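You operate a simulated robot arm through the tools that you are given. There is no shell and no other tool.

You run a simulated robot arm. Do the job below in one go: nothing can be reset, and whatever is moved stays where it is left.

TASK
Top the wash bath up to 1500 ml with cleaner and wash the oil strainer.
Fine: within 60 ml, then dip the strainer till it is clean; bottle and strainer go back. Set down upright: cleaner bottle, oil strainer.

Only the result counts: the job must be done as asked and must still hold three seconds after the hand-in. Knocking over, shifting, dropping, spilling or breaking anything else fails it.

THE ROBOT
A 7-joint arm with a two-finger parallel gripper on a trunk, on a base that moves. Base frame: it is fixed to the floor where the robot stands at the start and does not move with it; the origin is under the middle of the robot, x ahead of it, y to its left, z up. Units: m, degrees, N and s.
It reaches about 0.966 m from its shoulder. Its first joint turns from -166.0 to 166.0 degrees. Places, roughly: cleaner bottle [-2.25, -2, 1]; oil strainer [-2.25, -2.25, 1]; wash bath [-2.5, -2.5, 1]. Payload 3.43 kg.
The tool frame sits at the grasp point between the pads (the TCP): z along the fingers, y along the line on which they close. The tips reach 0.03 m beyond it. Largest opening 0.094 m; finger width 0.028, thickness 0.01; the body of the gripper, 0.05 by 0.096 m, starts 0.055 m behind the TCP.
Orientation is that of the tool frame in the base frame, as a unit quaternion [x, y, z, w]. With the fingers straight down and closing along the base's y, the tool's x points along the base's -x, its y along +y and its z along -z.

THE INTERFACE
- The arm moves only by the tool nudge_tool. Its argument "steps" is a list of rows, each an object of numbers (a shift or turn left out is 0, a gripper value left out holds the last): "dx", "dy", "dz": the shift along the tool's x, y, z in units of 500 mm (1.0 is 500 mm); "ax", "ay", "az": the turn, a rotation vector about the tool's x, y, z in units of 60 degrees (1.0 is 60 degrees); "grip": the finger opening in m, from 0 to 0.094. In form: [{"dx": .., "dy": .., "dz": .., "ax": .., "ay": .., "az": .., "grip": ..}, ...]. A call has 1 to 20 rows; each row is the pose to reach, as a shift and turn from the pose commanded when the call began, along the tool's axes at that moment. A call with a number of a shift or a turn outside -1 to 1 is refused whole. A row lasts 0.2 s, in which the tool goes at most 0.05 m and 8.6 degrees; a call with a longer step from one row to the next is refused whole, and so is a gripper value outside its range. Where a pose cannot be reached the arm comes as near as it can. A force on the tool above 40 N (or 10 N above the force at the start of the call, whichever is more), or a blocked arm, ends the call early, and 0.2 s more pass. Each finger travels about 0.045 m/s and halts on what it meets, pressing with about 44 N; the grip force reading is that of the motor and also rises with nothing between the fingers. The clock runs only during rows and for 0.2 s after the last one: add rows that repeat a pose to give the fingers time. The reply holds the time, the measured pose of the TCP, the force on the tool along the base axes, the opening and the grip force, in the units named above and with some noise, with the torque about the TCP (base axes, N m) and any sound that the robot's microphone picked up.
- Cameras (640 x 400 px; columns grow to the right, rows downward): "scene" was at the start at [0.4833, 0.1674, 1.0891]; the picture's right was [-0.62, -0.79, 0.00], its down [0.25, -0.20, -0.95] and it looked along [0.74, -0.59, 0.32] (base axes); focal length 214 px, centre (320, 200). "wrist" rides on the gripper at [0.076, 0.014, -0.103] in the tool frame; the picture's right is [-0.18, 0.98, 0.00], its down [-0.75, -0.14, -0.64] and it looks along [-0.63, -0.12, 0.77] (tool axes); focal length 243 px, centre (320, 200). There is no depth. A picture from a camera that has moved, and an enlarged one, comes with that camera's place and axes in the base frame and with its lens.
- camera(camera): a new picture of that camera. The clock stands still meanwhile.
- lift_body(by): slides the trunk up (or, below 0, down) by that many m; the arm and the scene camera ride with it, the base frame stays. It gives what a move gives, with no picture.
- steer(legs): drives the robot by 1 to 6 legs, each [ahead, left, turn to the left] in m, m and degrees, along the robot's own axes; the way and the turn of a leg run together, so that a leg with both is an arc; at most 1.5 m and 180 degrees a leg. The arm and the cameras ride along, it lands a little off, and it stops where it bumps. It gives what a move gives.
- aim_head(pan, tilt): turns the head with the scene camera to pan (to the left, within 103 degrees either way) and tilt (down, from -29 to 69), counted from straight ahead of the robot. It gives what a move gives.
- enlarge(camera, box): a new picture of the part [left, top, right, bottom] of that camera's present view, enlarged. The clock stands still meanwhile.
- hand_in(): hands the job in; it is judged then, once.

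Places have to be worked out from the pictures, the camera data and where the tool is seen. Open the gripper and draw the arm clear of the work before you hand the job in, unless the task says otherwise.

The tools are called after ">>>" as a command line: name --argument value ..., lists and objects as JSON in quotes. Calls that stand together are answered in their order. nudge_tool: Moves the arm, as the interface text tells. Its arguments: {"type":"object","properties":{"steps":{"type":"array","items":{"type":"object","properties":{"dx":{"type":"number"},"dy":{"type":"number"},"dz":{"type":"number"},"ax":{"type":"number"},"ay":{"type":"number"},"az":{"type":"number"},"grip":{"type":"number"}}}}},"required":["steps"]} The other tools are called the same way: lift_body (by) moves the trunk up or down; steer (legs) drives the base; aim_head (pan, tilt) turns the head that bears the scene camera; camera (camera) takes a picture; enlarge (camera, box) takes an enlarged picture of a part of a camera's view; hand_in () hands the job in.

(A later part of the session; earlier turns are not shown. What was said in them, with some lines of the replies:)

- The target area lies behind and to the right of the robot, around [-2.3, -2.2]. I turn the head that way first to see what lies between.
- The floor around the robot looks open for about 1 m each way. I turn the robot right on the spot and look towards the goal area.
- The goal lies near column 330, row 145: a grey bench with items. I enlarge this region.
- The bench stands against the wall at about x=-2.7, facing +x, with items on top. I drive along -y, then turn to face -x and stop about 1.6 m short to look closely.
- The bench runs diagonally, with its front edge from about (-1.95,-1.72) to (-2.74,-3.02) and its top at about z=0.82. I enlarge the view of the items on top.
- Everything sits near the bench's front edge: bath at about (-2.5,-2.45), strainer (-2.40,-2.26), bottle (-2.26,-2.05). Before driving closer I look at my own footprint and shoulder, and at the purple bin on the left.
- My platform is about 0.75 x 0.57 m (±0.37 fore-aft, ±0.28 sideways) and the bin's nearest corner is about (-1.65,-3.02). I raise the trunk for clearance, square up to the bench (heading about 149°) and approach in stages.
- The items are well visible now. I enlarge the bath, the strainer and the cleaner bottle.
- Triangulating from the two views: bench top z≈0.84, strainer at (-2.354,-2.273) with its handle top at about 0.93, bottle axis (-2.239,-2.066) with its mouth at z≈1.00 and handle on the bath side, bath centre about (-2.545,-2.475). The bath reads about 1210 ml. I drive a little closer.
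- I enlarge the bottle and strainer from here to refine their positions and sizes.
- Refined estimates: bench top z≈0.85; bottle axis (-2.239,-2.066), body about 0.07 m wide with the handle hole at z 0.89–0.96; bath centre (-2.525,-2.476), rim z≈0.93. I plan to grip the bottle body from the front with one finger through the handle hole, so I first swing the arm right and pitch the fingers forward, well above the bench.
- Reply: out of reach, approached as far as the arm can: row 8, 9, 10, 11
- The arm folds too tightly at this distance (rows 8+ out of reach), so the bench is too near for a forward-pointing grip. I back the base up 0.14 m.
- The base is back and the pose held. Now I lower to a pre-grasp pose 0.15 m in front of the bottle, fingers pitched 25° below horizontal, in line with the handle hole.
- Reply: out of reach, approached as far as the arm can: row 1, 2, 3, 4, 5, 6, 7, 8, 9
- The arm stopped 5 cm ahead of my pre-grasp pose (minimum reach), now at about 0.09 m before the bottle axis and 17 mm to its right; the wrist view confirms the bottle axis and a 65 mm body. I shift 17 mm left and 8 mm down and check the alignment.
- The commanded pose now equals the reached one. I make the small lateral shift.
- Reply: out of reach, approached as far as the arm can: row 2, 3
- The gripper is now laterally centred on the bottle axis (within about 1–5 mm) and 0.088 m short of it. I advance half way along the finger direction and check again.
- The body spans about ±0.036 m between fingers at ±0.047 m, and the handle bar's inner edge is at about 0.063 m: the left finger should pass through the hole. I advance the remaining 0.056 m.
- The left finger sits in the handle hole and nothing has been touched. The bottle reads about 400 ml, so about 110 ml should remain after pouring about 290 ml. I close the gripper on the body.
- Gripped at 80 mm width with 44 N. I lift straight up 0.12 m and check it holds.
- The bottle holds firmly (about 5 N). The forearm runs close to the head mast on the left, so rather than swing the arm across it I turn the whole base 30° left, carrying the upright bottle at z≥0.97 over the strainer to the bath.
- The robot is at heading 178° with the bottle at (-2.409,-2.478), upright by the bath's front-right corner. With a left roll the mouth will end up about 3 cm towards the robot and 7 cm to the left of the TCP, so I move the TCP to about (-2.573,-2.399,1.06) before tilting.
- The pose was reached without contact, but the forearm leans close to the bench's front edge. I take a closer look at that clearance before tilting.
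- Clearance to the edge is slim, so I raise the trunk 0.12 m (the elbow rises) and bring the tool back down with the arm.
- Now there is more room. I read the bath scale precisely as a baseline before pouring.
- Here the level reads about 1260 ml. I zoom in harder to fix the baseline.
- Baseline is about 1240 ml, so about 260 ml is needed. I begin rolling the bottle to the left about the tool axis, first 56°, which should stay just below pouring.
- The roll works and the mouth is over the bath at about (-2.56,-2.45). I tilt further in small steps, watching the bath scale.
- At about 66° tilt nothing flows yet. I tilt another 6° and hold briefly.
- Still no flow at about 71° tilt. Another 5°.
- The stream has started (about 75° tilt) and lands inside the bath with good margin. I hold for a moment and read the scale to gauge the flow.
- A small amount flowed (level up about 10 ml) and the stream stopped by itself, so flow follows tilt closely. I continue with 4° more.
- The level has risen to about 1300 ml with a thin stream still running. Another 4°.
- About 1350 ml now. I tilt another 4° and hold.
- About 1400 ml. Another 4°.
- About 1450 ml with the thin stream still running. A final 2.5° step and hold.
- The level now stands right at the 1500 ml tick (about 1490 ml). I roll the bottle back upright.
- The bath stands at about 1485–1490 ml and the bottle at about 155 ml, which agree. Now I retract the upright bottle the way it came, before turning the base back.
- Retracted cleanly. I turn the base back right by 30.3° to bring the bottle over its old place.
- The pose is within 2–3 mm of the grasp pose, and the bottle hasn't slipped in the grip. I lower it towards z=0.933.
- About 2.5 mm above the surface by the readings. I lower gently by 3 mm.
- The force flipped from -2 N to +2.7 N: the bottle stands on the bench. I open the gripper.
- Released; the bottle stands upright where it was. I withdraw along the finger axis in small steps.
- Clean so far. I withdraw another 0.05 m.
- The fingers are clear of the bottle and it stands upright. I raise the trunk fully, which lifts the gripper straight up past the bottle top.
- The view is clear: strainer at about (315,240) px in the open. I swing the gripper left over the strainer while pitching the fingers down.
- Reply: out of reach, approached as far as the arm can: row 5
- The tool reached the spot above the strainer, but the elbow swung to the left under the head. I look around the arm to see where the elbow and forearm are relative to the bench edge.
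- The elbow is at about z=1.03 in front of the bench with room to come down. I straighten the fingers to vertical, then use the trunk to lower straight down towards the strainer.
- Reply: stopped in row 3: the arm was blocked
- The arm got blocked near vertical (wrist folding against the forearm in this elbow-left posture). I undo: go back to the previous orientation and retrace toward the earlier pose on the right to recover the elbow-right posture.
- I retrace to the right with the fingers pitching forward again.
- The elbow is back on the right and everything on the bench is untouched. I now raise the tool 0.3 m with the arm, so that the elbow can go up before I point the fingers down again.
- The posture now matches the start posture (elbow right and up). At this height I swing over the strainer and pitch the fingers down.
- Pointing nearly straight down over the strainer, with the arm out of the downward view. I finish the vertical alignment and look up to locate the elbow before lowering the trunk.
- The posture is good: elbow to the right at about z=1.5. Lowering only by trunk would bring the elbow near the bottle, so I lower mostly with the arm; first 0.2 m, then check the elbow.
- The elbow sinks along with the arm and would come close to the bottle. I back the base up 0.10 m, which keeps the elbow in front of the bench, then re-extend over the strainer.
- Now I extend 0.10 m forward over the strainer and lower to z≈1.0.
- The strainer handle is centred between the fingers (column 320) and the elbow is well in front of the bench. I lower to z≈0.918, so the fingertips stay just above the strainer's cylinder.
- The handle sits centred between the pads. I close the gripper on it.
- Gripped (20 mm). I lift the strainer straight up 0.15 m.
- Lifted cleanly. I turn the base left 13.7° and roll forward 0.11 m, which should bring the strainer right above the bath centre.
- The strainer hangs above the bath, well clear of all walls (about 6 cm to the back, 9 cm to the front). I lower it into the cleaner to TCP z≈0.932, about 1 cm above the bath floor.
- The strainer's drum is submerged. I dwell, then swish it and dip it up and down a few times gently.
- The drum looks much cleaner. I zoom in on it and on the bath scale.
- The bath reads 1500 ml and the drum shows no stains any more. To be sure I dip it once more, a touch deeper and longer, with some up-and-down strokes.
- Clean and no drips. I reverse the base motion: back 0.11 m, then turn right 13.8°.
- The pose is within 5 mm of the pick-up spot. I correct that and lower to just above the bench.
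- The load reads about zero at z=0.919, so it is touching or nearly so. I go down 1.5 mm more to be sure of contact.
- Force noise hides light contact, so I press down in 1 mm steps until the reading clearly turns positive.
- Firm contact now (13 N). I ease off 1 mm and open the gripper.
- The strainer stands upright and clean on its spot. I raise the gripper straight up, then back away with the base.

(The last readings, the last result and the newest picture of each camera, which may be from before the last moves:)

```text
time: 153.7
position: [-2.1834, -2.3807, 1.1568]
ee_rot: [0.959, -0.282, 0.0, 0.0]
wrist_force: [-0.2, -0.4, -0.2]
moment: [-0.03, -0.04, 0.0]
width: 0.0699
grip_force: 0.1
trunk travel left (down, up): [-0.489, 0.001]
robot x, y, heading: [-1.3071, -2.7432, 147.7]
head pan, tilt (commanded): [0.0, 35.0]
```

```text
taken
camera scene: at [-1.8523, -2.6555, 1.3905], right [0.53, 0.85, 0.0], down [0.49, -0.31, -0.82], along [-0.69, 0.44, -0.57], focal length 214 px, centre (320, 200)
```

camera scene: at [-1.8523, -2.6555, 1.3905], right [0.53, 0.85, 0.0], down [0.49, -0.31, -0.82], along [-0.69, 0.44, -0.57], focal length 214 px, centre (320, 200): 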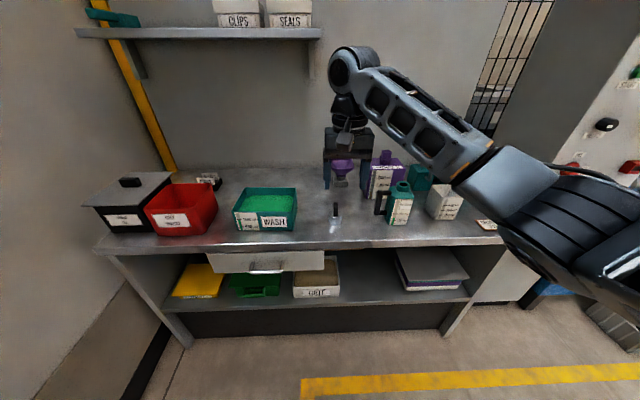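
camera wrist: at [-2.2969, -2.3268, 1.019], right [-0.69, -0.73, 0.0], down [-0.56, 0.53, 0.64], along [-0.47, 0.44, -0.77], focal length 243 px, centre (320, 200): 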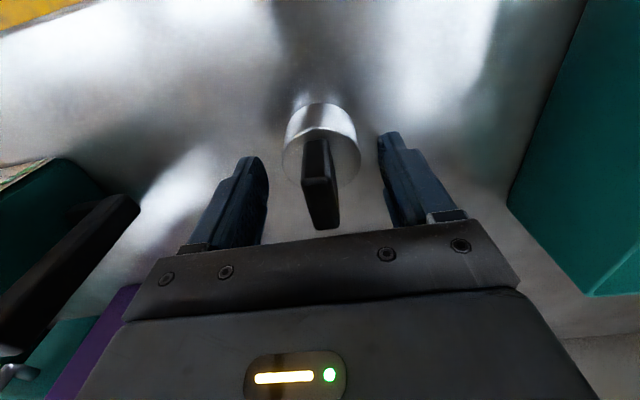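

All objects are in place. I zoom in for a final check of bath level, strainer and bottle.

>>> enlarge --camera "scene" --box '[310, 160, 450, 250]'

>>> enlarge --camera "scene" --box '[226, 200, 266, 240]'

>>> enlarge --camera "scene" --box '[320, 195, 350, 240]'

```text
4.44 times, centred on (380, 205) of scene
camera zoom: at [-1.8523, -2.6555, 1.3905], right [0.53, 0.85, 0.0], down [0.49, -0.31, -0.82], along [-0.69, 0.44, -0.57], focal length 953 px, centre (53, 178)
```

zoom: 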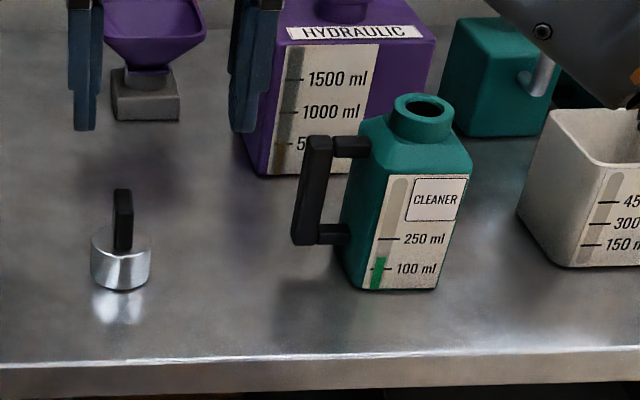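

```text
10.00 times, centred on (246, 220) of scene
camera zoom: at [-1.8523, -2.6555, 1.3905], right [0.53, 0.85, 0.0], down [0.49, -0.31, -0.82], along [-0.69, 0.44, -0.57], focal length 2145 px, centre (1060, 0)
```

zoom: 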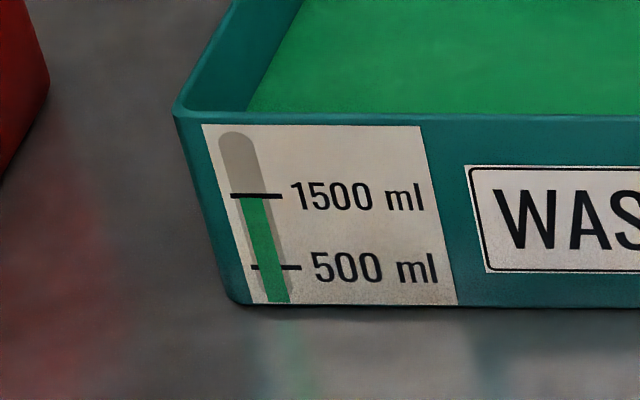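

```text
8.89 times, centred on (335, 218) of scene
camera zoom: at [-1.8523, -2.6555, 1.3905], right [0.53, 0.85, 0.0], down [0.49, -0.31, -0.82], along [-0.69, 0.44, -0.57], focal length 1906 px, centre (187, 44)
```

zoom: 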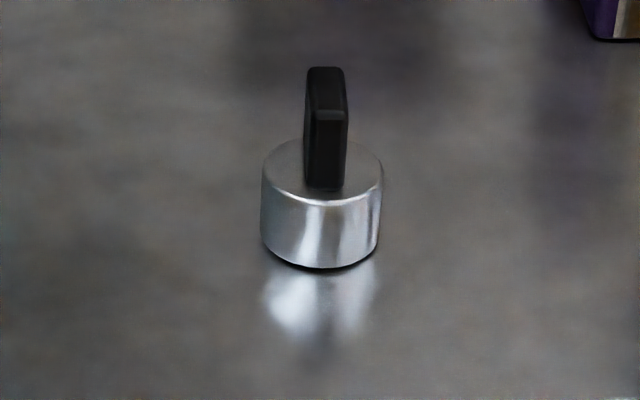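

The bath stands at the 1500 ml tick, the strainer is shiny clean and upright, and the cleaner bottle is upright at its place. The arm is clear; I open the gripper fully and hand in.

>>> nudge_tool --steps '[{"dz": -0.03, "grip": 0.094}, {"dz": -0.06, "grip": 0.094}, {"dz": -0.06, "grip": 0.094}, {"dz": -0.06, "grip": 0.094}]'

>>> hand_in

```text
time: 154.7
position: [-2.1835, -2.3804, 1.1881]
ee_rot: [0.959, -0.283, -0.001, 0.0]
wrist_force: [0.8, 0.3, -0.5]
moment: [0.0, -0.01, -0.02]
width: 0.0941
grip_force: 0.0
trunk travel left (down, up): [-0.489, 0.001]
robot x, y, heading: [-1.3077, -2.7471, 147.6]
head pan, tilt (commanded): [0.0, 35.0]
```

```text
The job is handed in.
```

I topped up the wash bath, washed the oil strainer, and handed the job in; the tool gave no verdict.

- **Bath:** the scale reads about 1490 ml, inside the 60 ml tolerance. I poured about 240 ml of cleaner, leaving about 155 ml in the bottle.
- **Strainer:** I dipped it twice with up-and-down strokes. The close-up shows bare metal with no stains, and it stands upright where I picked it up.
- **Cleaner bottle:** it stands upright where I picked it up, within a few millimetres.
- **Everything else:** the last pictures show nothing else on the bench moved, and no spills.

I opened the gripper and backed the robot away from the bench before handing in.
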